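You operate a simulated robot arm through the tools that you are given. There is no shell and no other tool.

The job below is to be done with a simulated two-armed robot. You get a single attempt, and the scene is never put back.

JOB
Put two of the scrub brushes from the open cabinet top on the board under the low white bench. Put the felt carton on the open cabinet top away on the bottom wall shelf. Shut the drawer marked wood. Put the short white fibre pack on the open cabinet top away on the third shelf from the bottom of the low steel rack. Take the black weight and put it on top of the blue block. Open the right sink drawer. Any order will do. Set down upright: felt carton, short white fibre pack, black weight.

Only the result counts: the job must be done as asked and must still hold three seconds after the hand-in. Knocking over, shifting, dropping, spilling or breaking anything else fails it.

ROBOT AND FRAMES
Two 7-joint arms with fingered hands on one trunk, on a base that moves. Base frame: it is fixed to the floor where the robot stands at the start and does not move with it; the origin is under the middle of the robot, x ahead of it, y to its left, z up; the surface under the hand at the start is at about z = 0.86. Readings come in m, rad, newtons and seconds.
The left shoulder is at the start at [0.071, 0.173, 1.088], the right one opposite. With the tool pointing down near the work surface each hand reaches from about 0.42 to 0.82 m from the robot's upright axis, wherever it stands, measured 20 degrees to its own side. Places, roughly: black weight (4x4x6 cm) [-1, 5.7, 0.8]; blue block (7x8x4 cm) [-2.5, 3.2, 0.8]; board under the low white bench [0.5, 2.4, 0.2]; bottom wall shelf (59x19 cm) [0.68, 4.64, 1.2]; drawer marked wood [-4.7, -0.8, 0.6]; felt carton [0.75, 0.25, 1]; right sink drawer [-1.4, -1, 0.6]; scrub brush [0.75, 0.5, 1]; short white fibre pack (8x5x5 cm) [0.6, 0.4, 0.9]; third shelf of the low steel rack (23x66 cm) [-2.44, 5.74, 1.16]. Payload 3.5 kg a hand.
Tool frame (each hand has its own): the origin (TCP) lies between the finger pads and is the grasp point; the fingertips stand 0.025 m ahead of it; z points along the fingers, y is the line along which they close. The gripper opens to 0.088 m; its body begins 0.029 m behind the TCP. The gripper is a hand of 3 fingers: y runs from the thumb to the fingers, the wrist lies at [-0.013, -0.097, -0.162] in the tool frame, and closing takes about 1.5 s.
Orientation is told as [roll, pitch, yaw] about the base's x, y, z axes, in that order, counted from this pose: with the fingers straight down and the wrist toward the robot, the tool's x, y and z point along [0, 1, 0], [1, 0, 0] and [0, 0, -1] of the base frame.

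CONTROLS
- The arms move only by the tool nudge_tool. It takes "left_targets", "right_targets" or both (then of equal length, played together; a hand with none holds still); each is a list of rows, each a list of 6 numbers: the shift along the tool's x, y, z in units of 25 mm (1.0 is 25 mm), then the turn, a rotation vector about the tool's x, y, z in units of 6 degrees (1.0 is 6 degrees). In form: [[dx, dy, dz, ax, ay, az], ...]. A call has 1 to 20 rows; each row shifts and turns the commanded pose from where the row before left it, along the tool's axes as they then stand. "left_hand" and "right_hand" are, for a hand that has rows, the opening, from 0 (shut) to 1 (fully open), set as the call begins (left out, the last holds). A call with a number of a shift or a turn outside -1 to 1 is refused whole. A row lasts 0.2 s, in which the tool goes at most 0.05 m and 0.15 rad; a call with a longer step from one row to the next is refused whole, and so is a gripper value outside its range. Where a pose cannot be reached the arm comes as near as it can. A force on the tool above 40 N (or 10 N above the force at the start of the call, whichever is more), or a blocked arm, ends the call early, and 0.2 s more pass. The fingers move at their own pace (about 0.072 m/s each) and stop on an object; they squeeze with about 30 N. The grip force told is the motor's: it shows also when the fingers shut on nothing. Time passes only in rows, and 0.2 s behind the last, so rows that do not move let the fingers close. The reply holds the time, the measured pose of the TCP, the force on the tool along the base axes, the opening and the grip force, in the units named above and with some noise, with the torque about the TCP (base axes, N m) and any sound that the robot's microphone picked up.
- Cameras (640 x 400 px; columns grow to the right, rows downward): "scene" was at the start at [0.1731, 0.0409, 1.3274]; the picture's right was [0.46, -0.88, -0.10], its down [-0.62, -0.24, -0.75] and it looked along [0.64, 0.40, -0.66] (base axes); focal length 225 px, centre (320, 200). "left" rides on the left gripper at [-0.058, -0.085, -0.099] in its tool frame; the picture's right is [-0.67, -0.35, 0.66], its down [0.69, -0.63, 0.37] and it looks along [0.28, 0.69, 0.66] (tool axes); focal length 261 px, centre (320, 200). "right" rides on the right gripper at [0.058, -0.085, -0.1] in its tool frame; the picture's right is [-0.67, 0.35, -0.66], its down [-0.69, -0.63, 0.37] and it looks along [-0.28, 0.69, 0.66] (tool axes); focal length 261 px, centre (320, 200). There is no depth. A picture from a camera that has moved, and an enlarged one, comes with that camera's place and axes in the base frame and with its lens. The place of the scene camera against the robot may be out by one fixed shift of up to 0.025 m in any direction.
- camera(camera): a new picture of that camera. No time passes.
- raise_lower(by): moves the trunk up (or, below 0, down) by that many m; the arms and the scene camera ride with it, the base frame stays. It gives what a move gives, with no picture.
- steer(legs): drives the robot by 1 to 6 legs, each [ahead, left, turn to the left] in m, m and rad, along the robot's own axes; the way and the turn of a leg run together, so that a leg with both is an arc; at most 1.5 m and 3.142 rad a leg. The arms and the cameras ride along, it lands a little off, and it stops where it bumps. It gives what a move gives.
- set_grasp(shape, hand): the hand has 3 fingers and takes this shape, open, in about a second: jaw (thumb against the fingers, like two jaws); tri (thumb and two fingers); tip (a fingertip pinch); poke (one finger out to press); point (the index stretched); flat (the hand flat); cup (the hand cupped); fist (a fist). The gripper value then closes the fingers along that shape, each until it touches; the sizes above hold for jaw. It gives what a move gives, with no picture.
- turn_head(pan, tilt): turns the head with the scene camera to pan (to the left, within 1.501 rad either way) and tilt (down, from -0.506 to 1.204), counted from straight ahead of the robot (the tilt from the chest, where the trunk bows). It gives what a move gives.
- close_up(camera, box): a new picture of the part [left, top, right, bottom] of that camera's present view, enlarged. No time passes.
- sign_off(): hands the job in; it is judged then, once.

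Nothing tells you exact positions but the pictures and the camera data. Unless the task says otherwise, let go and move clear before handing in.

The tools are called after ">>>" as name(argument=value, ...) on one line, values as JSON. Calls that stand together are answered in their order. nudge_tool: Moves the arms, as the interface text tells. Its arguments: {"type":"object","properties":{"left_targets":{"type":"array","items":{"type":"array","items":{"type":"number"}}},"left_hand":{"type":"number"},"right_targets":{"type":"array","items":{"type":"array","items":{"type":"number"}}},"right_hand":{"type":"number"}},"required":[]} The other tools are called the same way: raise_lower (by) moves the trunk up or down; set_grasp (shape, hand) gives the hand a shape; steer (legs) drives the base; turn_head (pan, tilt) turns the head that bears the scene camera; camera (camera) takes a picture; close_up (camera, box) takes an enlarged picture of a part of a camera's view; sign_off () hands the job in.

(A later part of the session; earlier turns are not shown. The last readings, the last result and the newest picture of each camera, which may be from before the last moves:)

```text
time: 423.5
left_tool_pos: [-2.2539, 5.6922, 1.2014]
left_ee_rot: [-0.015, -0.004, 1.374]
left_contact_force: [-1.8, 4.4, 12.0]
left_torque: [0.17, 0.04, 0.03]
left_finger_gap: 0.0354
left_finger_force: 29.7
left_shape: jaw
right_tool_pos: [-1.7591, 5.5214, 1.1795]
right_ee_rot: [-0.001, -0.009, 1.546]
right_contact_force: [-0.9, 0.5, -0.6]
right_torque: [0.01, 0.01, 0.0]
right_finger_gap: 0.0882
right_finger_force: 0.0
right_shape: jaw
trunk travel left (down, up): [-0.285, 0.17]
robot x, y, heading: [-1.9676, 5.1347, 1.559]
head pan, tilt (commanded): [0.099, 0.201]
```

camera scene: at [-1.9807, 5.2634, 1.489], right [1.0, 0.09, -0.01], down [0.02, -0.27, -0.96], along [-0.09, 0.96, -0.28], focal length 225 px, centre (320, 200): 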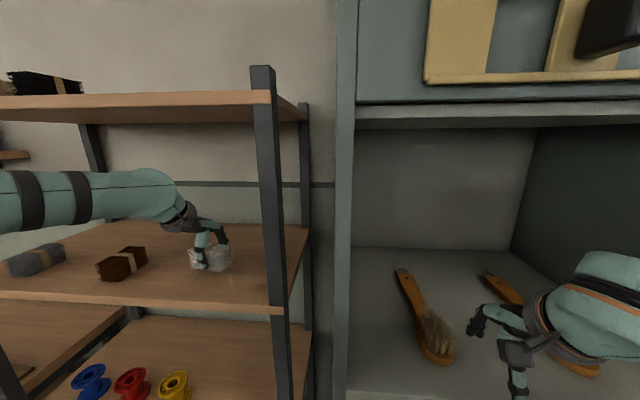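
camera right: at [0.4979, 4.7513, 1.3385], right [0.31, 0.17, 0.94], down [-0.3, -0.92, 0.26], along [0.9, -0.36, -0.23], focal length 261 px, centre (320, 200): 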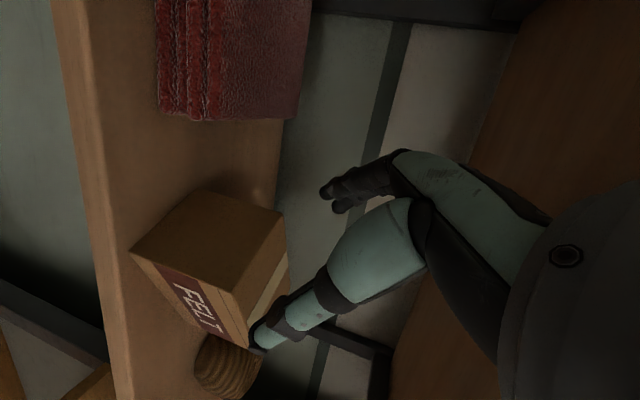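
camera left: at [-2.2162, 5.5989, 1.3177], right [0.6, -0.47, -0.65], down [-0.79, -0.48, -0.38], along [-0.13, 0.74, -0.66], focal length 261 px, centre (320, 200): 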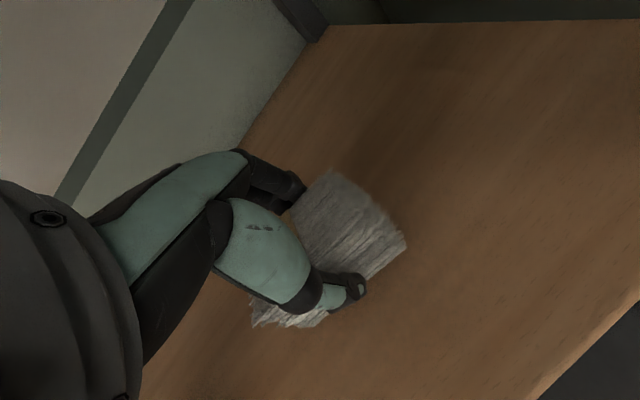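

Contact (12 N). I'll ease up a millimetre and open the hand.

>>> nudge_tool(left_targets=[[0, 0, -0.05, 0, 0, 0], [0, 0, 0, 0, 0, 0]])

>>> nudge_tool(left_targets=[[0, 0, 0, 0, 0, 0], [0, 0, 0, 0, 0, 0], [0, 0, 0, 0, 0, 0], [0, 0, 0, 0, 0, 0], [0, 0, 0, 0, 0, 0], [0, 0, 0, 0, 0, 0]], left_hand=1)

>>> camera(camera="left")

```text
time: 424.1
left_tool_pos: [-2.2548, 5.6916, 1.2026]
left_ee_rot: [-0.014, -0.003, 1.375]
left_contact_force: [-0.7, 3.3, 9.2]
left_torque: [0.14, 0.01, 0.03]
left_finger_gap: 0.0352
left_finger_force: 30.0
left_shape: jaw
right_tool_pos: [-1.7596, 5.5217, 1.1794]
right_ee_rot: [-0.001, -0.011, 1.546]
right_contact_force: [0.5, 0.2, 0.7]
right_torque: [-0.02, 0.03, 0.01]
right_finger_gap: 0.0878
right_finger_force: 0.0
right_shape: jaw
trunk travel left (down, up): [-0.285, 0.17]
robot x, y, heading: [-1.9663, 5.1367, 1.556]
head pan, tilt (commanded): [0.099, 0.201]
```

```text
time: 425.5
left_tool_pos: [-2.2554, 5.6914, 1.199]
left_ee_rot: [-0.012, -0.005, 1.373]
left_contact_force: [-0.6, 0.6, 0.6]
left_torque: [-0.04, 0.03, -0.01]
left_finger_gap: 0.0877
left_finger_force: 0.0
left_shape: jaw
right_tool_pos: [-1.7595, 5.5219, 1.1798]
right_ee_rot: [-0.002, -0.01, 1.547]
right_contact_force: [0.5, 0.5, -0.5]
right_torque: [-0.02, -0.02, -0.02]
right_finger_gap: 0.088
right_finger_force: 0.0
right_shape: jaw
trunk travel left (down, up): [-0.285, 0.17]
robot x, y, heading: [-1.9642, 5.1319, 1.558]
head pan, tilt (commanded): [0.099, 0.201]
```

```text
taken
camera left: at [-2.2153, 5.5988, 1.3002], right [0.6, -0.47, -0.65], down [-0.79, -0.48, -0.38], along [-0.13, 0.74, -0.66], focal length 261 px, centre (320, 200)
```

left: 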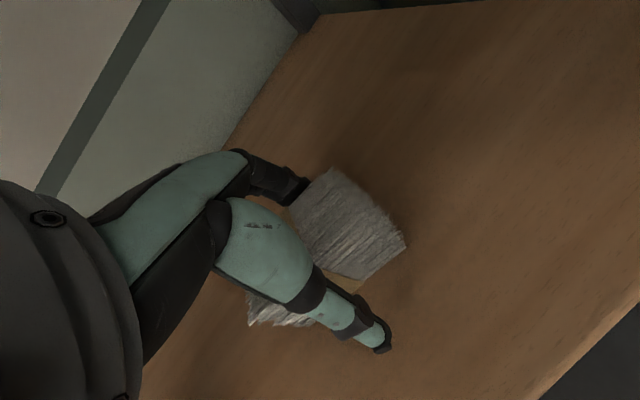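

Released. I'll raise the hand 6.5 cm and back the robot out.

>>> nudge_tool(left_targets=[[0, 0, -0.5, 0, 0, 0], [0, 0, -0.55, 0, 0, 0], [0, 0, -0.55, 0, 0, 0], [0, 0, -0.55, 0, 0, 0], [0, 0, -0.5, 0, 0, 0], [0, 0, 0, 0, 0, 0]])

>>> steer(legs=[[-0.35, 0.0, 0.0]])

>>> turn_head(pan=0.2, tilt=0.2)

>>> camera(camera="scene")

```text
time: 426.9
left_tool_pos: [-2.2547, 5.6922, 1.2677]
left_ee_rot: [-0.014, -0.005, 1.375]
left_contact_force: [0.0, -0.5, 0.3]
left_torque: [-0.02, 0.04, -0.05]
left_finger_gap: 0.0876
left_finger_force: 0.1
left_shape: jaw
right_tool_pos: [-1.7606, 5.522, 1.1791]
right_ee_rot: [-0.001, -0.011, 1.546]
right_contact_force: [-0.9, 0.3, 0.9]
right_torque: [-0.02, 0.01, -0.02]
right_finger_gap: 0.0879
right_finger_force: 0.1
right_shape: jaw
trunk travel left (down, up): [-0.285, 0.17]
robot x, y, heading: [-1.9699, 5.1394, 1.559]
head pan, tilt (commanded): [0.099, 0.201]
```

```text
time: 429.2
left_tool_pos: [-2.2597, 5.3482, 1.2663]
left_ee_rot: [-0.013, -0.001, 1.374]
left_contact_force: [-0.5, 0.8, 0.0]
left_torque: [-0.03, -0.03, -0.03]
left_finger_gap: 0.0874
left_finger_force: 0.0
left_shape: jaw
right_tool_pos: [-1.7636, 5.1764, 1.1787]
right_ee_rot: [-0.003, -0.01, 1.545]
right_contact_force: [-0.1, -0.2, 0.0]
right_torque: [0.0, 0.0, 0.0]
right_finger_gap: 0.0878
right_finger_force: 0.0
right_shape: jaw
trunk travel left (down, up): [-0.285, 0.17]
robot x, y, heading: [-1.9711, 4.7918, 1.555]
head pan, tilt (commanded): [0.099, 0.201]
```

```text
time: 429.8
left_tool_pos: [-2.2603, 5.3465, 1.267]
left_ee_rot: [-0.013, -0.003, 1.372]
left_contact_force: [0.6, 0.5, 0.4]
left_torque: [0.02, 0.01, 0.0]
left_finger_gap: 0.0875
left_finger_force: 0.1
left_shape: jaw
right_tool_pos: [-1.7629, 5.175, 1.1799]
right_ee_rot: [-0.001, -0.011, 1.545]
right_contact_force: [-0.3, 0.5, 0.9]
right_torque: [0.0, -0.01, -0.02]
right_finger_gap: 0.088
right_finger_force: 0.0
right_shape: jaw
trunk travel left (down, up): [-0.285, 0.17]
robot x, y, heading: [-1.9728, 4.79, 1.559]
head pan, tilt (commanded): [0.201, 0.201]
```

```text
taken
camera scene: at [-1.9943, 4.9151, 1.4892], right [0.98, 0.18, -0.02], down [0.04, -0.27, -0.96], along [-0.18, 0.94, -0.27], focal length 225 px, centre (320, 200)
```

scene: 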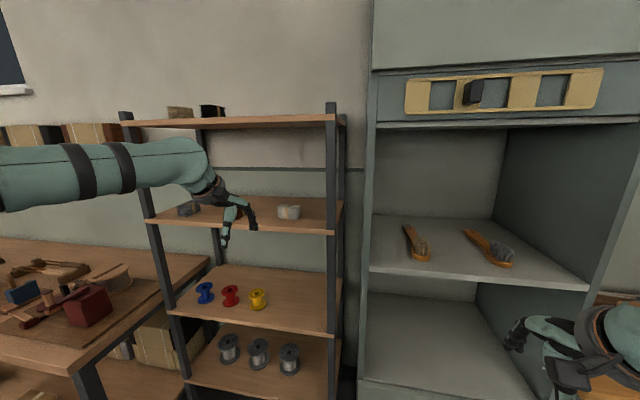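

The white pack stands on the rack's third shelf. Next is the black weight; I'll lower the trunk to normal height and strafe right to the workbench.

>>> raise_lower(by=-0.11)

>>> steer(legs=[[0.0, -0.85, 0.0]])

>>> turn_head(pan=0.0, tilt=0.5)

>>> camera(camera="scene")

>>> camera(camera="right")

```text
time: 431.3
left_tool_pos: [-2.2589, 5.3456, 1.157]
left_ee_rot: [-0.015, -0.005, 1.372]
left_contact_force: [1.0, 0.2, 0.1]
left_torque: [0.0, 0.01, 0.02]
left_finger_gap: 0.0873
left_finger_force: 0.1
left_shape: jaw
right_tool_pos: [-1.7639, 5.176, 1.0701]
right_ee_rot: [-0.002, -0.009, 1.543]
right_contact_force: [-0.3, 0.5, -0.1]
right_torque: [-0.02, -0.03, 0.02]
right_finger_gap: 0.088
right_finger_force: 0.1
right_shape: jaw
trunk travel left (down, up): [-0.175, 0.28]
robot x, y, heading: [-1.9681, 4.7922, 1.557]
head pan, tilt (commanded): [0.201, 0.201]
```

```text
time: 435.8
left_tool_pos: [-1.4025, 5.3342, 1.1576]
left_ee_rot: [-0.012, -0.004, 1.365]
left_contact_force: [-0.6, 0.0, -0.4]
left_torque: [0.01, 0.04, -0.04]
left_finger_gap: 0.0876
left_finger_force: 0.0
left_shape: jaw
right_tool_pos: [-0.909, 5.1602, 1.0687]
right_ee_rot: [-0.002, -0.007, 1.538]
right_contact_force: [-0.3, 0.4, 0.2]
right_torque: [-0.01, -0.02, -0.01]
right_finger_gap: 0.0877
right_finger_force: 0.0
right_shape: jaw
trunk travel left (down, up): [-0.175, 0.28]
robot x, y, heading: [-1.1188, 4.781, 1.553]
head pan, tilt (commanded): [0.201, 0.201]
```

```text
time: 436.6
left_tool_pos: [-1.4032, 5.3339, 1.157]
left_ee_rot: [-0.015, -0.004, 1.365]
left_contact_force: [-0.1, -0.9, -0.2]
left_torque: [0.0, -0.01, 0.02]
left_finger_gap: 0.0876
left_finger_force: 0.2
left_shape: jaw
right_tool_pos: [-0.9092, 5.1604, 1.0691]
right_ee_rot: [0.0, -0.01, 1.537]
right_contact_force: [0.6, 0.5, 0.7]
right_torque: [0.01, 0.02, 0.02]
right_finger_gap: 0.0877
right_finger_force: 0.0
right_shape: jaw
trunk travel left (down, up): [-0.175, 0.28]
robot x, y, heading: [-1.1223, 4.78, 1.549]
head pan, tilt (commanded): [0.0, 0.499]
```

```text
taken
camera scene: at [-1.1212, 4.9652, 1.3287], right [1.0, -0.02, 0.0], down [-0.01, -0.65, -0.76], along [0.01, 0.76, -0.65], focal length 225 px, centre (320, 200)
```

scene: 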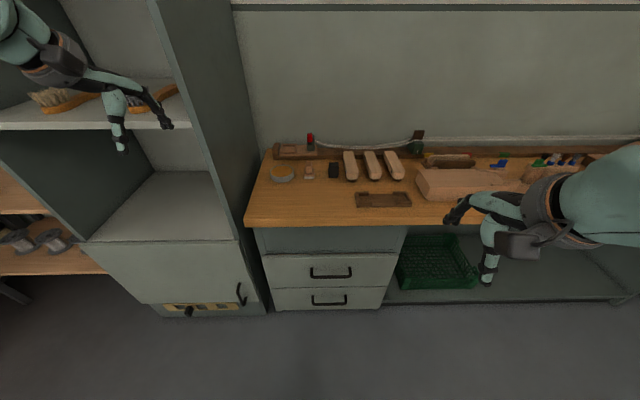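

```text
taken
camera right: at [-0.9694, 5.077, 1.167], right [0.68, 0.32, 0.66], down [0.67, -0.65, -0.37], along [0.31, 0.69, -0.65], focal length 261 px, centre (320, 200)
```

right: 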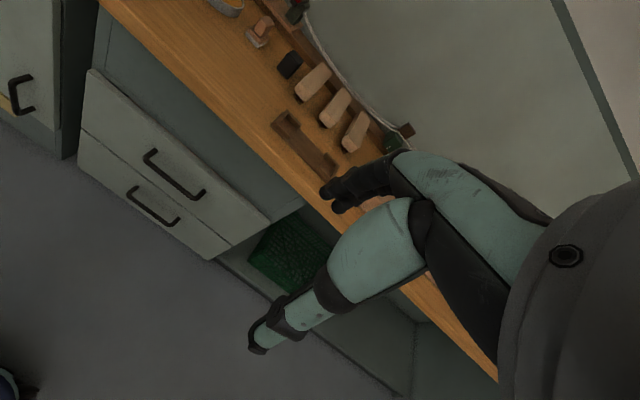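

>>> close_up(camera="scene", box=[235, 120, 445, 240])

>>> close_up(camera="right", box=[200, 0, 440, 160])

```text
3.05 times, centred on (340, 180) of scene
camera zoom: at [-1.1212, 4.9652, 1.3287], right [1.0, -0.02, 0.0], down [-0.01, -0.65, -0.76], along [0.01, 0.76, -0.65], focal length 685 px, centre (259, 261)
```

zoom: 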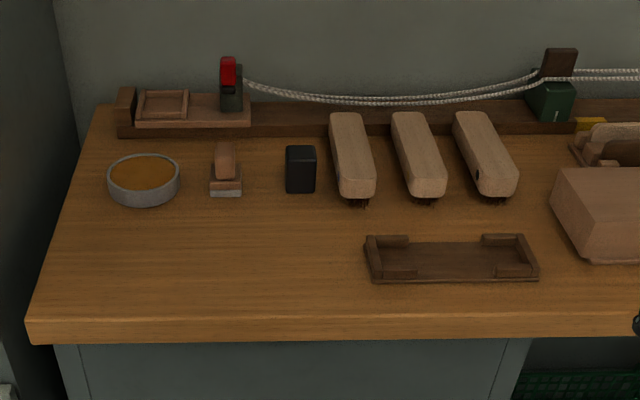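

```text
2.50 times, centred on (320, 80) of right
camera zoom: at [-0.9694, 5.077, 1.167], right [0.68, 0.32, 0.66], down [0.67, -0.65, -0.37], along [0.31, 0.69, -0.65], focal length 652 px, centre (320, 500)
```

zoom: 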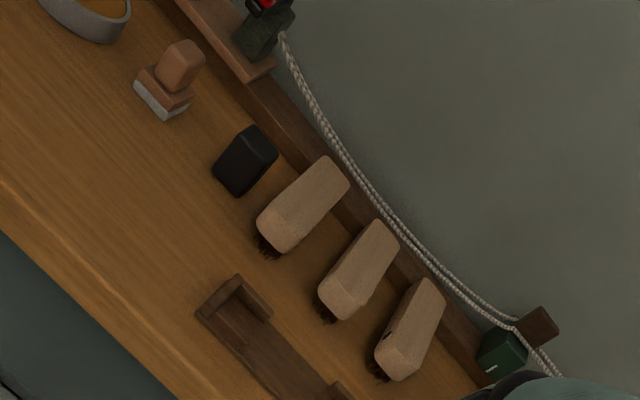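

The black weight stands at about [-1.04, 5.79] on the bench (top near z 0.76), with a wooden brush 2.5 cm to its right. I'll tuck the left hand away from the tall cabinet, bring the right hand forward, and drive closer.

>>> nudge_tool(left_targets=[[0.24, -0.91, 0, 0, 0, 0], [0.24, -0.91, 0, 0, 0, 0], [0.24, -0.91, 0, 0, 0, 0], [0.24, -0.91, 0, 0, 0, 0], [0.24, -0.91, 0, 0, 0, 0], [0.24, -0.91, 0, 0, 0, 0], [0.24, -0.91, 0, 0, 0, 0], [0.24, -0.91, 0, 0, 0, 0], [0, 0, 0, 0, 0, 0]], right_targets=[[0.325, 0.575, 0.35, 0, 0, 0], [0.325, 0.575, 0.35, 0, 0, 0], [0.325, 0.575, 0.35, 0, 0, 0], [0.325, 0.575, 0.35, 0, 0, 0], [0.325, 0.575, 0.35, 0, 0, 0], [0.325, 0.575, 0.35, 0, 0, 0], [0.325, 0.575, 0.35, 0, 0, 0], [0.325, 0.575, 0.35, 0, 0, 0], [0, 0, 0, 0, 0, 0]])

>>> steer(legs=[[0.35, 0.04, 0.0]])

>>> camera(camera="right")

>>> camera(camera="scene")

```text
time: 438.6
left_tool_pos: [-1.4879, 5.1655, 1.1542]
left_ee_rot: [-0.014, -0.004, 1.364]
left_contact_force: [0.8, -0.2, 0.1]
left_torque: [-0.02, -0.04, -0.02]
left_finger_gap: 0.0877
left_finger_force: 0.0
left_shape: jaw
right_tool_pos: [-0.9688, 5.2794, 0.9981]
right_ee_rot: [-0.003, -0.01, 1.539]
right_contact_force: [0.1, -0.4, -0.5]
right_torque: [0.01, 0.0, -0.01]
right_finger_gap: 0.0881
right_finger_force: 0.1
right_shape: jaw
trunk travel left (down, up): [-0.175, 0.28]
robot x, y, heading: [-1.1172, 4.7793, 1.549]
head pan, tilt (commanded): [0.0, 0.499]
```

```text
time: 440.9
left_tool_pos: [-1.5211, 5.5175, 1.1568]
left_ee_rot: [-0.014, -0.004, 1.367]
left_contact_force: [-0.5, -0.3, -0.3]
left_torque: [-0.04, 0.0, -0.01]
left_finger_gap: 0.0876
left_finger_force: 0.0
left_shape: jaw
right_tool_pos: [-1.0019, 5.631, 0.9997]
right_ee_rot: [0.0, -0.009, 1.535]
right_contact_force: [-0.5, 0.0, 0.2]
right_torque: [-0.01, -0.03, 0.01]
right_finger_gap: 0.0879
right_finger_force: 0.0
right_shape: jaw
trunk travel left (down, up): [-0.175, 0.28]
robot x, y, heading: [-1.1525, 5.1275, 1.553]
head pan, tilt (commanded): [0.0, 0.499]
```

```text
taken
camera right: at [-1.0627, 5.5471, 1.0966], right [0.68, 0.32, 0.66], down [0.66, -0.65, -0.37], along [0.31, 0.69, -0.65], focal length 261 px, centre (320, 200)
```

right: 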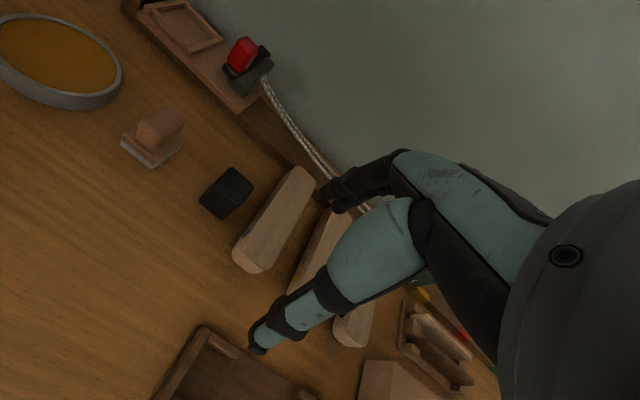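

```text
taken
camera scene: at [-1.1544, 5.3175, 1.3287], right [1.0, -0.02, 0.0], down [-0.01, -0.65, -0.76], along [0.02, 0.76, -0.65], focal length 225 px, centre (320, 200)
```

scene: 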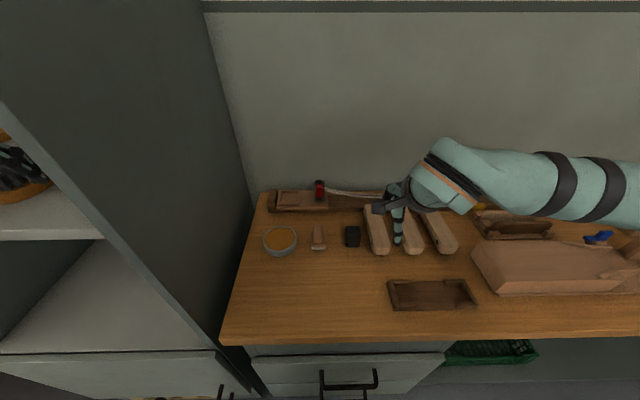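

>>> close_up(camera="right", box=[100, 90, 340, 300])

>>> close_up(camera="scene", box=[230, 170, 470, 340])

```text
1.90 times, centred on (220, 195) of right
camera zoom: at [-1.0627, 5.5471, 1.0966], right [0.68, 0.32, 0.66], down [0.66, -0.65, -0.37], along [0.31, 0.69, -0.65], focal length 496 px, centre (510, 210)
```

zoom: 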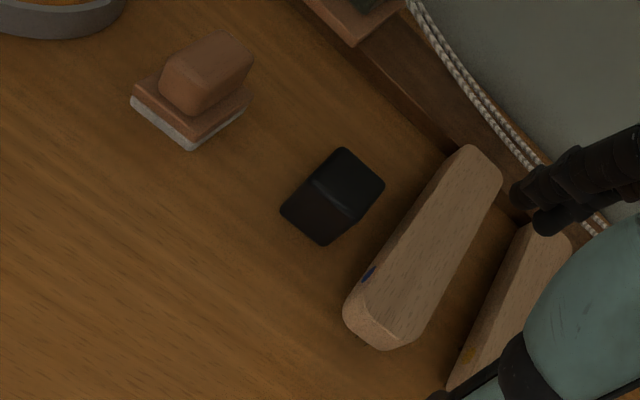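

```text
2.35 times, centred on (350, 255) of scene
camera zoom: at [-1.1544, 5.3175, 1.3287], right [1.0, -0.02, 0.0], down [-0.01, -0.65, -0.76], along [0.02, 0.76, -0.65], focal length 529 px, centre (249, 71)
```

zoom: 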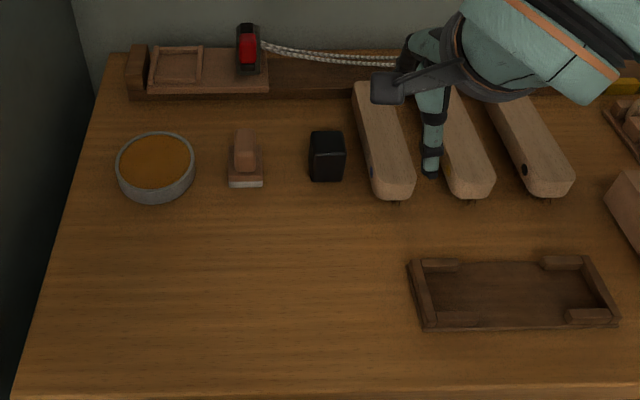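

Refined: the bench is at z 0.784 and the weight's centre at [-1.046, 5.738], 3 cm clear of the brush on its right. I'll drive 6 cm closer and bring the right hand above it.

>>> steer(legs=[[0.06, 0.0, 0.0]])

>>> nudge_tool(right_targets=[[0.45, 0.45, 0.5, 0.05, 0, -0.17], [0.45, 0.45, 0.5, 0.05, 0, -0.17], [0.45, 0.45, 0.5, 0, 0, 0], [0.45, 0.45, 0.5, 0, 0, 0], [0, 0, 0.5, 0, 0, 0], [0, 0, 0, 0, 0, 0]])

>>> camera(camera="right")

```text
time: 441.8
left_tool_pos: [-1.5186, 5.5761, 1.1553]
left_ee_rot: [-0.012, -0.005, 1.365]
left_contact_force: [-0.4, 1.4, 0.1]
left_torque: [0.02, 0.01, -0.01]
left_finger_gap: 0.0878
left_finger_force: 0.0
left_shape: jaw
right_tool_pos: [-1.0013, 5.6894, 0.9985]
right_ee_rot: [-0.002, -0.01, 1.539]
right_contact_force: [0.1, -0.7, 0.7]
right_torque: [0.01, 0.03, 0.0]
right_finger_gap: 0.0881
right_finger_force: 0.0
right_shape: jaw
trunk travel left (down, up): [-0.175, 0.28]
robot x, y, heading: [-1.1506, 5.188, 1.553]
head pan, tilt (commanded): [0.0, 0.499]
```

```text
time: 443.2
left_tool_pos: [-1.5193, 5.5771, 1.1555]
left_ee_rot: [-0.013, -0.004, 1.367]
left_contact_force: [-0.4, -0.3, -0.2]
left_torque: [-0.02, 0.0, 0.02]
left_finger_gap: 0.0877
left_finger_force: 0.1
left_shape: jaw
right_tool_pos: [-1.0443, 5.7372, 0.936]
right_ee_rot: [-0.001, 0.002, 1.574]
right_contact_force: [-1.3, -0.5, 0.3]
right_torque: [0.01, 0.01, -0.01]
right_finger_gap: 0.0876
right_finger_force: 0.1
right_shape: jaw
trunk travel left (down, up): [-0.175, 0.28]
robot x, y, heading: [-1.1529, 5.1881, 1.555]
head pan, tilt (commanded): [0.0, 0.499]
```

```text
taken
camera right: at [-1.1027, 5.6513, 1.0346], right [0.67, 0.35, 0.66], down [0.69, -0.63, -0.36], along [0.28, 0.69, -0.66], focal length 261 px, centre (320, 200)
```

right: 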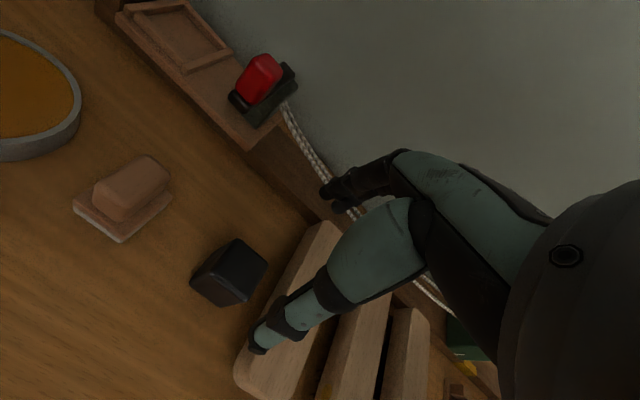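

Aligned above the weight. I'll descend to z 0.822.

>>> nudge_tool(right_targets=[[0.1, 0, 0.76, 0, 0, 0], [0, 0, 0.76, 0, 0, 0], [0, 0, 0.76, 0, 0, 0], [0, 0, 0.76, 0, 0, 0], [0, 0, 0.76, 0, 0, 0], [0, 0, 0.74, 0, 0, 0], [0, 0, 0, 0, 0, 0]])

>>> camera(camera="right")

>>> close_up(camera="scene", box=[280, 170, 480, 320])

```text
time: 444.8
left_tool_pos: [-1.5197, 5.5757, 1.1559]
left_ee_rot: [-0.012, -0.004, 1.366]
left_contact_force: [-0.3, -1.2, -0.1]
left_torque: [-0.04, 0.02, 0.01]
left_finger_gap: 0.0877
left_finger_force: 0.0
left_shape: jaw
right_tool_pos: [-1.0473, 5.7367, 0.8233]
right_ee_rot: [-0.002, 0.001, 1.575]
right_contact_force: [-0.2, -0.7, -0.4]
right_torque: [0.01, 0.02, 0.0]
right_finger_gap: 0.0881
right_finger_force: 0.1
right_shape: jaw
trunk travel left (down, up): [-0.175, 0.28]
robot x, y, heading: [-1.1518, 5.1875, 1.551]
head pan, tilt (commanded): [0.0, 0.499]
```

```text
taken
camera right: at [-1.105, 5.651, 0.9212], right [0.67, 0.35, 0.66], down [0.69, -0.63, -0.36], along [0.28, 0.69, -0.66], focal length 261 px, centre (320, 200)
```

right: 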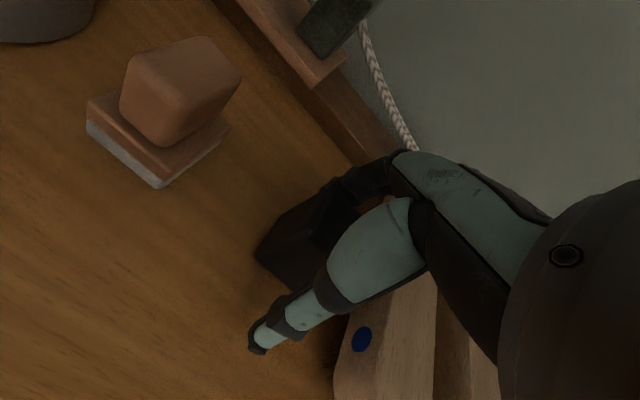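

```text
2.67 times, centred on (380, 245) of scene
camera zoom: at [-1.1534, 5.377, 1.3286], right [1.0, -0.02, 0.0], down [-0.01, -0.65, -0.76], along [0.01, 0.76, -0.65], focal length 600 px, centre (160, 80)
```

zoom: 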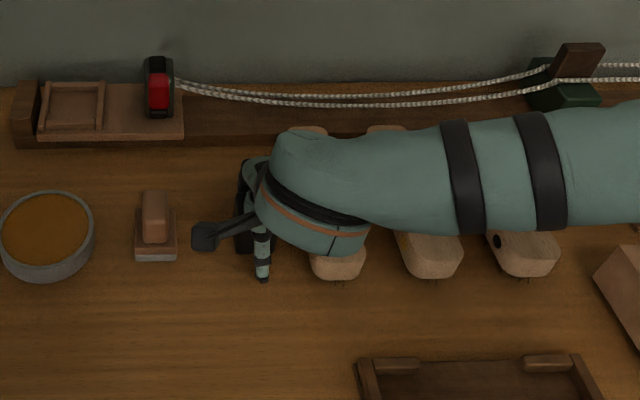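

The weight sits between thumb and fingers. Closing the right hand.

>>> nudge_tool(right_targets=[[0, 0, 0, 0, 0, 0], [0, 0, 0, 0, 0, 0], [0, 0, 0, 0, 0, 0], [0, 0, 0, 0, 0, 0], [0, 0, 0, 0, 0, 0], [0, 0, 0, 0, 0, 0], [0, 0, 0, 0, 0, 0], [0, 0, 0, 0, 0, 0], [0, 0, 0, 0, 0, 0]], right_hand=0)

>>> nudge_tool(right_targets=[[0, 0, -0.4, 0, 0, 0], [0, 0, -0.6, 0, 0, 0], [0, 0, -0.8, 0, 0, 0], [0, 0, -0.8, 0, 0, 0], [0, 0, 0, 0, 0, 0]])

>>> camera(camera="right")

```text
time: 446.8
left_tool_pos: [-1.5188, 5.5775, 1.1553]
left_ee_rot: [-0.014, -0.003, 1.366]
left_contact_force: [-0.3, 0.4, 0.4]
left_torque: [-0.05, -0.01, -0.03]
left_finger_gap: 0.0879
left_finger_force: 0.1
left_shape: jaw
right_tool_pos: [-1.0468, 5.7362, 0.8222]
right_ee_rot: [-0.002, 0.002, 1.574]
right_contact_force: [0.2, -0.6, 0.0]
right_torque: [0.02, 0.02, -0.02]
right_finger_gap: 0.0346
right_finger_force: 30.2
right_shape: jaw
trunk travel left (down, up): [-0.175, 0.28]
robot x, y, heading: [-1.1536, 5.1883, 1.553]
head pan, tilt (commanded): [0.0, 0.499]
```

```text
time: 448.0
left_tool_pos: [-1.5198, 5.5778, 1.1543]
left_ee_rot: [-0.014, -0.002, 1.368]
left_contact_force: [-0.2, -0.1, -0.6]
left_torque: [0.03, 0.0, -0.01]
left_finger_gap: 0.0877
left_finger_force: 0.0
left_shape: jaw
right_tool_pos: [-1.0472, 5.7368, 0.8857]
right_ee_rot: [-0.003, 0.002, 1.574]
right_contact_force: [-0.4, 0.6, -6.0]
right_torque: [-0.05, 0.05, 0.0]
right_finger_gap: 0.0344
right_finger_force: 30.1
right_shape: jaw
trunk travel left (down, up): [-0.175, 0.28]
robot x, y, heading: [-1.1543, 5.1896, 1.548]
head pan, tilt (commanded): [0.0, 0.499]
```

```text
taken
camera right: at [-1.105, 5.652, 0.9861], right [0.67, 0.35, 0.66], down [0.69, -0.63, -0.36], along [0.28, 0.69, -0.66], focal length 261 px, centre (320, 200)
```

right: 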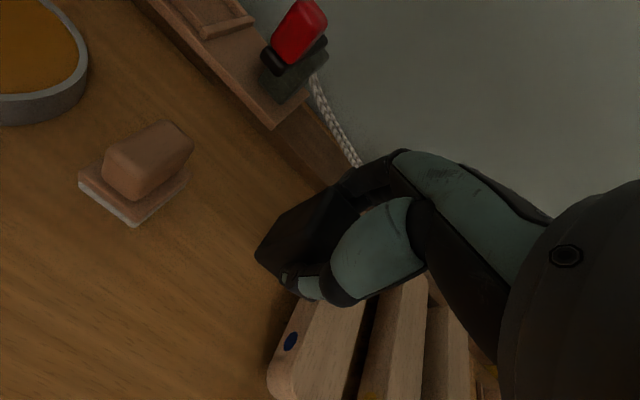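

The weight (about 0.6 kg) is held. I'll raise it further, back away, and turn to find the blue block.

>>> nudge_tool(right_targets=[[0, 0, -1, 0, 0, 0], [0, 0, -1, 0, 0, 0], [0, 0, -1, 0, 0, 0], [0, 0, -1, 0, 0, 0], [0, 0, -1, 0, 0, 0], [0, 0, -1, 0, 0, 0], [0, 0, 0, 0, 0, 0]])

>>> steer(legs=[[-0.6, 0.0, 0.0], [0.0, 0.0, 1.57]])

>>> turn_head(pan=0.5, tilt=0.3)

>>> camera(camera="scene")

```text
time: 449.6
left_tool_pos: [-1.5188, 5.578, 1.1544]
left_ee_rot: [-0.015, -0.002, 1.368]
left_contact_force: [-0.1, -0.4, 0.2]
left_torque: [0.0, -0.02, 0.01]
left_finger_gap: 0.0876
left_finger_force: 0.1
left_shape: jaw
right_tool_pos: [-1.0484, 5.7367, 1.0363]
right_ee_rot: [-0.003, 0.003, 1.575]
right_contact_force: [0.3, -0.4, -6.4]
right_torque: [-0.05, 0.0, 0.0]
right_finger_gap: 0.0343
right_finger_force: 29.4
right_shape: jaw
trunk travel left (down, up): [-0.175, 0.28]
robot x, y, heading: [-1.1513, 5.1926, 1.549]
head pan, tilt (commanded): [0.0, 0.499]
```

```text
time: 456.9
left_tool_pos: [-1.5387, 4.2149, 1.1556]
left_ee_rot: [-0.013, -0.001, 2.978]
left_contact_force: [0.2, 0.3, 0.7]
left_torque: [0.01, -0.01, 0.01]
left_finger_gap: 0.0878
left_finger_force: 0.0
left_shape: jaw
right_tool_pos: [-1.7195, 4.6807, 1.0372]
right_ee_rot: [0.0, 0.002, -3.097]
right_contact_force: [0.1, 0.6, -5.3]
right_torque: [-0.04, -0.02, -0.04]
right_finger_gap: 0.0343
right_finger_force: 30.2
right_shape: jaw
trunk travel left (down, up): [-0.175, 0.28]
robot x, y, heading: [-1.164, 4.599, -3.118]
head pan, tilt (commanded): [0.0, 0.499]
```

```text
time: 457.9
left_tool_pos: [-1.539, 4.2155, 1.1551]
left_ee_rot: [-0.014, -0.002, 2.976]
left_contact_force: [-0.7, -0.3, -0.3]
left_torque: [0.02, -0.01, 0.0]
left_finger_gap: 0.0879
left_finger_force: 0.1
left_shape: jaw
right_tool_pos: [-1.7184, 4.6803, 1.0375]
right_ee_rot: [-0.002, 0.001, -3.098]
right_contact_force: [-0.4, -0.4, -6.7]
right_torque: [-0.05, 0.0, 0.02]
right_finger_gap: 0.034
right_finger_force: 29.4
right_shape: jaw
trunk travel left (down, up): [-0.175, 0.28]
robot x, y, heading: [-1.1651, 4.5983, -3.123]
head pan, tilt (commanded): [0.499, 0.3]
```

```text
taken
camera scene: at [-1.3551, 4.5481, 1.3483], right [-0.49, 0.87, -0.1], down [0.45, 0.15, -0.88], along [-0.75, -0.47, -0.46], focal length 225 px, centre (320, 200)
```

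scene: 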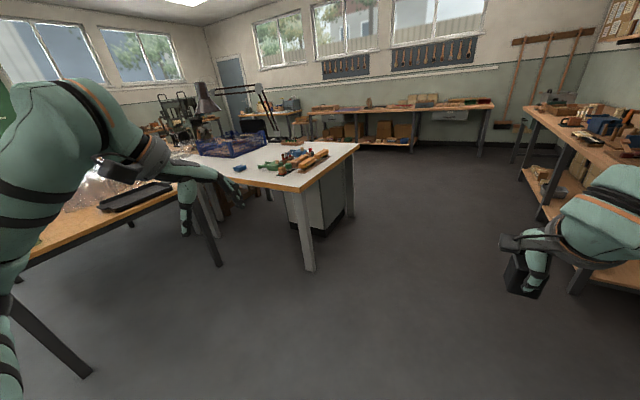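

The blue block is on the white table near [-2.53, 3.08]; the glassware table blocks a straight approach, so I'll come in diagonally. First I'll raise the left hand, drive closer and look.

>>> nudge_tool(left_targets=[[0, 0, -0.8, 0, 0, 0], [0, 0, -0.8, 0, 0, 0], [0, 0, -0.8, 0, 0, 0], [0, 0, -0.8, 0, 0, 0], [0, 0, -0.8, 0, 0, 0], [0, 0, 0, 0, 0, 0]])

>>> steer(legs=[[0.45, 0.6, 0.0], [0.0, 0.0, 0.5]])

>>> turn_head(pan=0.1, tilt=0.4)

>>> camera(camera="scene")

```text
time: 459.2
left_tool_pos: [-1.5399, 4.2134, 1.2577]
left_ee_rot: [-0.015, -0.001, 2.977]
left_contact_force: [0.0, -0.3, -0.5]
left_torque: [0.0, 0.0, -0.01]
left_finger_gap: 0.0877
left_finger_force: 0.1
left_shape: jaw
right_tool_pos: [-1.7184, 4.6801, 1.0368]
right_ee_rot: [-0.002, 0.001, -3.098]
right_contact_force: [0.3, -0.8, -6.2]
right_torque: [0.03, -0.03, 0.02]
right_finger_gap: 0.0341
right_finger_force: 29.9
right_shape: jaw
trunk travel left (down, up): [-0.175, 0.28]
robot x, y, heading: [-1.1665, 4.6013, -3.121]
head pan, tilt (commanded): [0.499, 0.3]
```

```text
time: 464.7
left_tool_pos: [-1.7475, 3.4755, 1.2566]
left_ee_rot: [-0.014, -0.002, -2.811]
left_contact_force: [-0.4, -1.2, 0.2]
left_torque: [0.03, -0.01, 0.01]
left_finger_gap: 0.0879
left_finger_force: 0.0
left_shape: jaw
right_tool_pos: [-2.1266, 3.8016, 1.0368]
right_ee_rot: [-0.001, 0.005, -2.602]
right_contact_force: [0.0, 0.4, -6.1]
right_torque: [0.01, -0.02, -0.01]
right_finger_gap: 0.0341
right_finger_force: 30.2
right_shape: jaw
trunk travel left (down, up): [-0.175, 0.28]
robot x, y, heading: [-1.5984, 3.9914, -2.628]
head pan, tilt (commanded): [0.499, 0.3]
```

```text
time: 465.6
left_tool_pos: [-1.7471, 3.4764, 1.2573]
left_ee_rot: [-0.014, -0.001, -2.811]
left_contact_force: [0.0, 0.6, -0.3]
left_torque: [0.01, -0.01, 0.0]
left_finger_gap: 0.0876
left_finger_force: 0.2
left_shape: jaw
right_tool_pos: [-2.1264, 3.8013, 1.0363]
right_ee_rot: [-0.002, 0.004, -2.602]
right_contact_force: [0.3, -0.6, -5.6]
right_torque: [0.01, -0.02, 0.04]
right_finger_gap: 0.034
right_finger_force: 30.1
right_shape: jaw
trunk travel left (down, up): [-0.175, 0.28]
robot x, y, heading: [-1.6011, 3.9921, -2.626]
head pan, tilt (commanded): [0.099, 0.4]
```

```text
taken
camera scene: at [-1.7693, 3.8869, 1.3372], right [-0.58, 0.82, -0.02], down [0.47, 0.31, -0.82], along [-0.66, -0.48, -0.57], focal length 225 px, centre (320, 200)
```

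scene: 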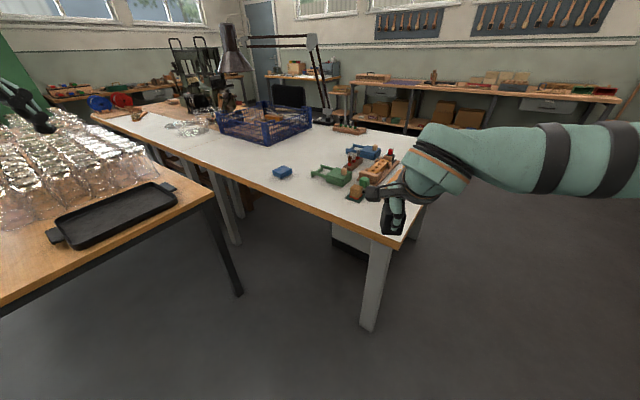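

The block sits about 11 cm in from the white table's edge at roughly [-2.46, 3.16]. I'll turn a bit more left and drive in diagonally between the two tables, stopping short to measure.

>>> steer(legs=[[0.0, 0.0, 0.226], [0.42, 0.12, 0.0]])

>>> turn_head(pan=0.0, tilt=0.6)

>>> camera(camera="scene")

>>> camera(camera="right")

```text
time: 469.1
left_tool_pos: [-1.873, 3.0828, 1.2567]
left_ee_rot: [-0.015, -0.003, -2.596]
left_contact_force: [0.7, -0.2, -0.6]
left_torque: [0.01, 0.0, -0.02]
left_finger_gap: 0.0879
left_finger_force: 0.0
left_shape: jaw
right_tool_pos: [-2.3106, 3.3203, 1.0368]
right_ee_rot: [-0.001, 0.002, -2.386]
right_contact_force: [0.0, -0.4, -6.8]
right_torque: [0.0, -0.07, 0.0]
right_finger_gap: 0.034
right_finger_force: 29.8
right_shape: jaw
trunk travel left (down, up): [-0.175, 0.28]
robot x, y, heading: [-1.8389, 3.6192, -2.413]
head pan, tilt (commanded): [0.099, 0.4]
```

```text
time: 469.8
left_tool_pos: [-1.8737, 3.0827, 1.2564]
left_ee_rot: [-0.015, -0.003, -2.595]
left_contact_force: [-0.3, -0.1, 0.4]
left_torque: [-0.01, -0.01, 0.0]
left_finger_gap: 0.0877
left_finger_force: 0.1
left_shape: jaw
right_tool_pos: [-2.3117, 3.3211, 1.0373]
right_ee_rot: [-0.002, 0.005, -2.387]
right_contact_force: [-0.7, -0.4, -5.3]
right_torque: [0.02, -0.05, -0.03]
right_finger_gap: 0.0341
right_finger_force: 29.8
right_shape: jaw
trunk travel left (down, up): [-0.175, 0.28]
robot x, y, heading: [-1.8365, 3.6183, -2.41]
head pan, tilt (commanded): [0.0, 0.6]
```

```text
taken
camera scene: at [-1.9822, 3.4923, 1.3201], right [-0.67, 0.74, 0.0], down [0.54, 0.48, -0.69], along [-0.51, -0.46, -0.72], focal length 225 px, centre (320, 200)
```

scene: 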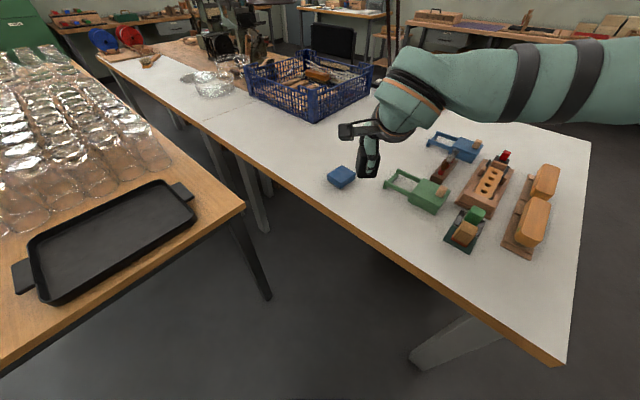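

```text
taken
camera right: at [-2.2101, 3.3365, 1.1357], right [-0.71, 0.25, 0.66], down [-0.01, 0.93, -0.36], along [-0.7, -0.27, -0.66], focal length 261 px, centre (320, 200)
```

right: 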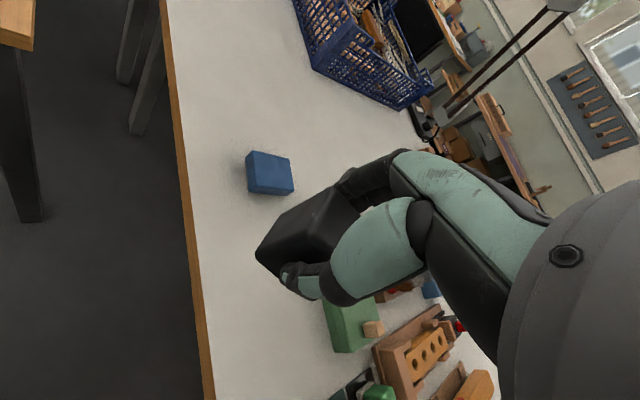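

I'll drive in the next 16 cm and measure the block from above.

>>> steer(legs=[[0.165, 0.02, 0.0]])

>>> camera(camera="right")

>>> close_up(camera="right", box=[120, 60, 400, 300])

>>> camera(camera="scene")

```text
time: 471.2
left_tool_pos: [-1.9766, 2.9618, 1.2577]
left_ee_rot: [-0.012, -0.005, -2.594]
left_contact_force: [0.0, -0.5, 0.6]
left_torque: [0.01, -0.01, -0.02]
left_finger_gap: 0.0878
left_finger_force: 0.0
left_shape: jaw
right_tool_pos: [-2.4167, 3.1977, 1.0384]
right_ee_rot: [0.0, 0.002, -2.384]
right_contact_force: [0.3, 0.2, -5.8]
right_torque: [0.04, -0.05, 0.0]
right_finger_gap: 0.0338
right_finger_force: 30.4
right_shape: jaw
trunk travel left (down, up): [-0.175, 0.28]
robot x, y, heading: [-1.9486, 3.4969, -2.408]
head pan, tilt (commanded): [0.0, 0.6]
```

```text
taken
camera right: at [-2.3152, 3.2137, 1.1366], right [-0.71, 0.25, 0.66], down [-0.01, 0.93, -0.36], along [-0.7, -0.27, -0.66], focal length 261 px, centre (320, 200)
```

right: 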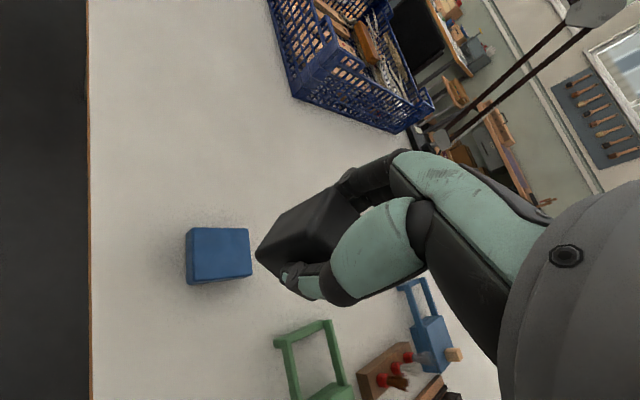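

```text
1.67 times, centred on (260, 180) of right
camera zoom: at [-2.3152, 3.2137, 1.1366], right [-0.71, 0.25, 0.66], down [-0.01, 0.93, -0.36], along [-0.7, -0.27, -0.66], focal length 434 px, centre (420, 233)
```

zoom: 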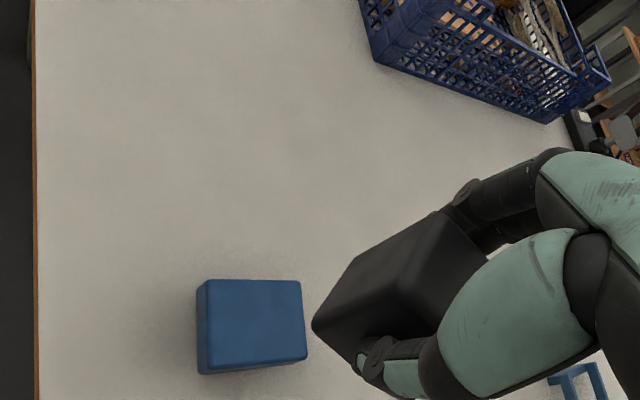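

```text
taken
camera scene: at [-2.0876, 3.3703, 1.3204], right [-0.67, 0.74, 0.0], down [0.54, 0.48, -0.69], along [-0.51, -0.46, -0.72], focal length 225 px, centre (320, 200)
```

scene: 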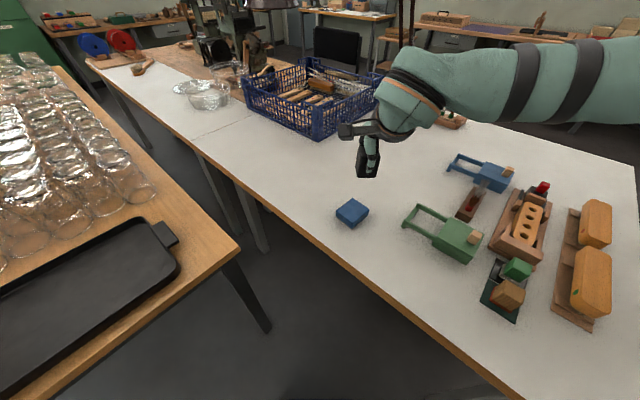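

The block's top is about 7 × 7.5 cm centred near [-2.466, 3.155], z about 0.80–0.815. I'll drive 4 cm closer and bring the weight above its centre.

>>> steer(legs=[[0.04, 0.0, 0.0]])

>>> nudge_tool(right_targets=[[0, 0.5, 0.5, 0, 0, 0], [0, 0.5, 0.8, 0, 0, 0], [0, 0, 0.9, 0, 0, 0], [0, 0, 0.9, 0, 0, 0], [0, 0, 0.9, 0, 0, 0], [0, 0, 0.9, 0, 0, 0], [0, 0, 0, 0, 0, 0]])

>>> camera(camera="right")

>>> close_up(camera="scene", box=[280, 120, 460, 270])

```text
time: 472.1
left_tool_pos: [-2.0047, 2.9363, 1.2581]
left_ee_rot: [-0.013, -0.007, -2.593]
left_contact_force: [-0.2, -0.2, -0.3]
left_torque: [0.0, 0.02, 0.0]
left_finger_gap: 0.0877
left_finger_force: 0.1
left_shape: jaw
right_tool_pos: [-2.4457, 3.1725, 1.0395]
right_ee_rot: [-0.003, -0.001, -2.384]
right_contact_force: [0.6, 0.1, -5.9]
right_torque: [0.01, -0.05, 0.02]
right_finger_gap: 0.034
right_finger_force: 30.4
right_shape: jaw
trunk travel left (down, up): [-0.175, 0.28]
robot x, y, heading: [-1.9723, 3.4691, -2.405]
head pan, tilt (commanded): [0.0, 0.6]
```

```text
time: 473.7
left_tool_pos: [-2.0075, 2.934, 1.2578]
left_ee_rot: [-0.015, -0.005, -2.594]
left_contact_force: [0.5, -0.7, 0.6]
left_torque: [0.02, 0.01, 0.02]
left_finger_gap: 0.0878
left_finger_force: 0.0
left_shape: jaw
right_tool_pos: [-2.4654, 3.154, 0.9134]
right_ee_rot: [0.0, 0.001, -2.383]
right_contact_force: [0.5, -0.2, -5.5]
right_torque: [0.05, -0.04, 0.03]
right_finger_gap: 0.0341
right_finger_force: 29.7
right_shape: jaw
trunk travel left (down, up): [-0.175, 0.28]
robot x, y, heading: [-1.9717, 3.469, -2.407]
head pan, tilt (commanded): [0.0, 0.6]
```

```text
taken
camera right: at [-2.3646, 3.1705, 1.013], right [-0.71, 0.25, 0.66], down [-0.01, 0.93, -0.36], along [-0.7, -0.27, -0.66], focal length 261 px, centre (320, 200)
```

right: 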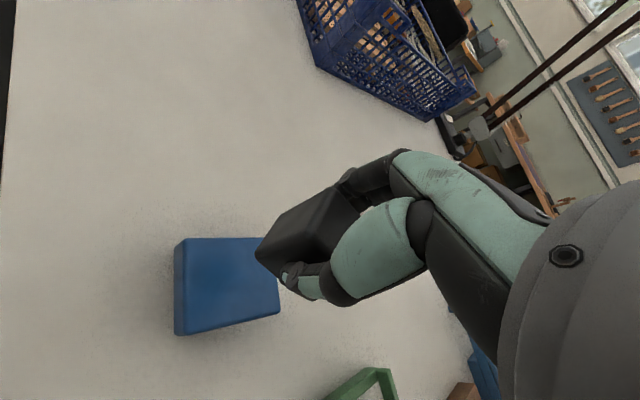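

```text
2.67 times, centred on (370, 195) of scene
camera zoom: at [-2.1182, 3.3426, 1.3202], right [-0.67, 0.74, 0.0], down [0.54, 0.48, -0.69], along [-0.51, -0.46, -0.72], focal length 600 px, centre (187, 213)
```

zoom: 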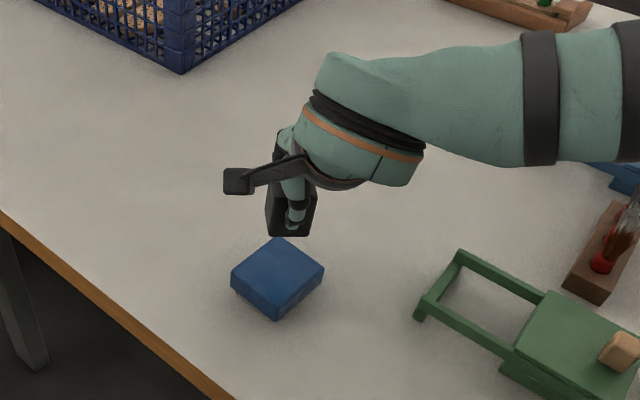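

The weight is centred over the block. I'll lower to just above it and then feel for contact.

>>> nudge_tool(right_targets=[[0, 0, 0.6, 0, 0, 0], [0, 0, 0.6, 0, 0, 0], [0, 0, 0.5, 0, 0, 0], [0, 0, 0, 0, 0, 0]])

>>> nudge_tool(right_targets=[[0, 0, 0.16, 0, 0, 0], [0, 0, 0, 0, 0, 0]])

>>> camera(camera="right")

```text
time: 474.7
left_tool_pos: [-2.0075, 2.9319, 1.2585]
left_ee_rot: [-0.015, -0.003, -2.593]
left_contact_force: [-0.2, -0.2, -0.5]
left_torque: [0.0, 0.02, -0.01]
left_finger_gap: 0.0875
left_finger_force: 0.1
left_shape: jaw
right_tool_pos: [-2.4662, 3.1525, 0.8723]
right_ee_rot: [-0.001, 0.003, -2.385]
right_contact_force: [0.1, -0.4, -6.1]
right_torque: [0.02, -0.04, -0.02]
right_finger_gap: 0.0338
right_finger_force: 30.1
right_shape: jaw
trunk travel left (down, up): [-0.175, 0.28]
robot x, y, heading: [-1.9777, 3.4679, -2.408]
head pan, tilt (commanded): [0.0, 0.6]
```

```text
time: 475.3
left_tool_pos: [-2.0083, 2.9336, 1.2579]
left_ee_rot: [-0.013, -0.004, -2.594]
left_contact_force: [0.5, 0.3, 0.4]
left_torque: [-0.02, 0.04, 0.01]
left_finger_gap: 0.0877
left_finger_force: 0.1
left_shape: jaw
right_tool_pos: [-2.4668, 3.1536, 0.8688]
right_ee_rot: [-0.002, 0.001, -2.384]
right_contact_force: [-0.4, -0.7, -5.7]
right_torque: [-0.02, -0.03, 0.02]
right_finger_gap: 0.0339
right_finger_force: 29.9
right_shape: jaw
trunk travel left (down, up): [-0.175, 0.28]
robot x, y, heading: [-1.9738, 3.4703, -2.409]
head pan, tilt (commanded): [0.0, 0.6]
```

```text
taken
camera right: at [-2.3642, 3.1692, 0.9671], right [-0.71, 0.25, 0.66], down [-0.01, 0.93, -0.36], along [-0.7, -0.27, -0.66], focal length 261 px, centre (320, 200)
```

right: 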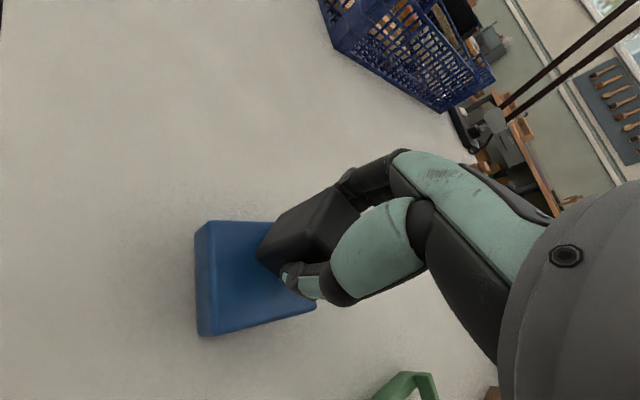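

>>> nudge_tool(right_targets=[[0, 0, 0.16, 0, 0, 0], [0, 0, 0.16, 0, 0, 0], [0, 0, 0, 0, 0, 0]])

>>> nudge_tool(right_targets=[[0, 0, 0.16, 0, 0, 0], [0, 0, 0, 0, 0, 0]])

```text
time: 476.1
left_tool_pos: [-2.0085, 2.9328, 1.257]
left_ee_rot: [-0.014, -0.004, -2.594]
left_contact_force: [-0.2, -0.4, 0.8]
left_torque: [0.0, 0.03, -0.03]
left_finger_gap: 0.0875
left_finger_force: 0.1
left_shape: jaw
right_tool_pos: [-2.465, 3.1544, 0.8611]
right_ee_rot: [-0.002, 0.002, -2.384]
right_contact_force: [0.7, -0.7, -6.1]
right_torque: [-0.01, -0.03, -0.02]
right_finger_gap: 0.034
right_finger_force: 30.3
right_shape: jaw
trunk travel left (down, up): [-0.175, 0.28]
robot x, y, heading: [-1.9724, 3.469, -2.409]
head pan, tilt (commanded): [0.0, 0.6]
```

```text
time: 476.7
left_tool_pos: [-2.0069, 2.9334, 1.2583]
left_ee_rot: [-0.014, -0.002, -2.594]
left_contact_force: [-0.1, 0.7, 0.1]
left_torque: [0.01, -0.03, -0.01]
left_finger_gap: 0.0876
left_finger_force: 0.0
left_shape: jaw
right_tool_pos: [-2.466, 3.1532, 0.8575]
right_ee_rot: [-0.002, -0.001, -2.384]
right_contact_force: [-2.1, -1.1, 6.1]
right_torque: [-0.09, 0.1, 0.0]
right_finger_gap: 0.0341
right_finger_force: 30.2
right_shape: jaw
trunk travel left (down, up): [-0.175, 0.28]
robot x, y, heading: [-1.9772, 3.4693, -2.406]
head pan, tilt (commanded): [0.0, 0.6]
```

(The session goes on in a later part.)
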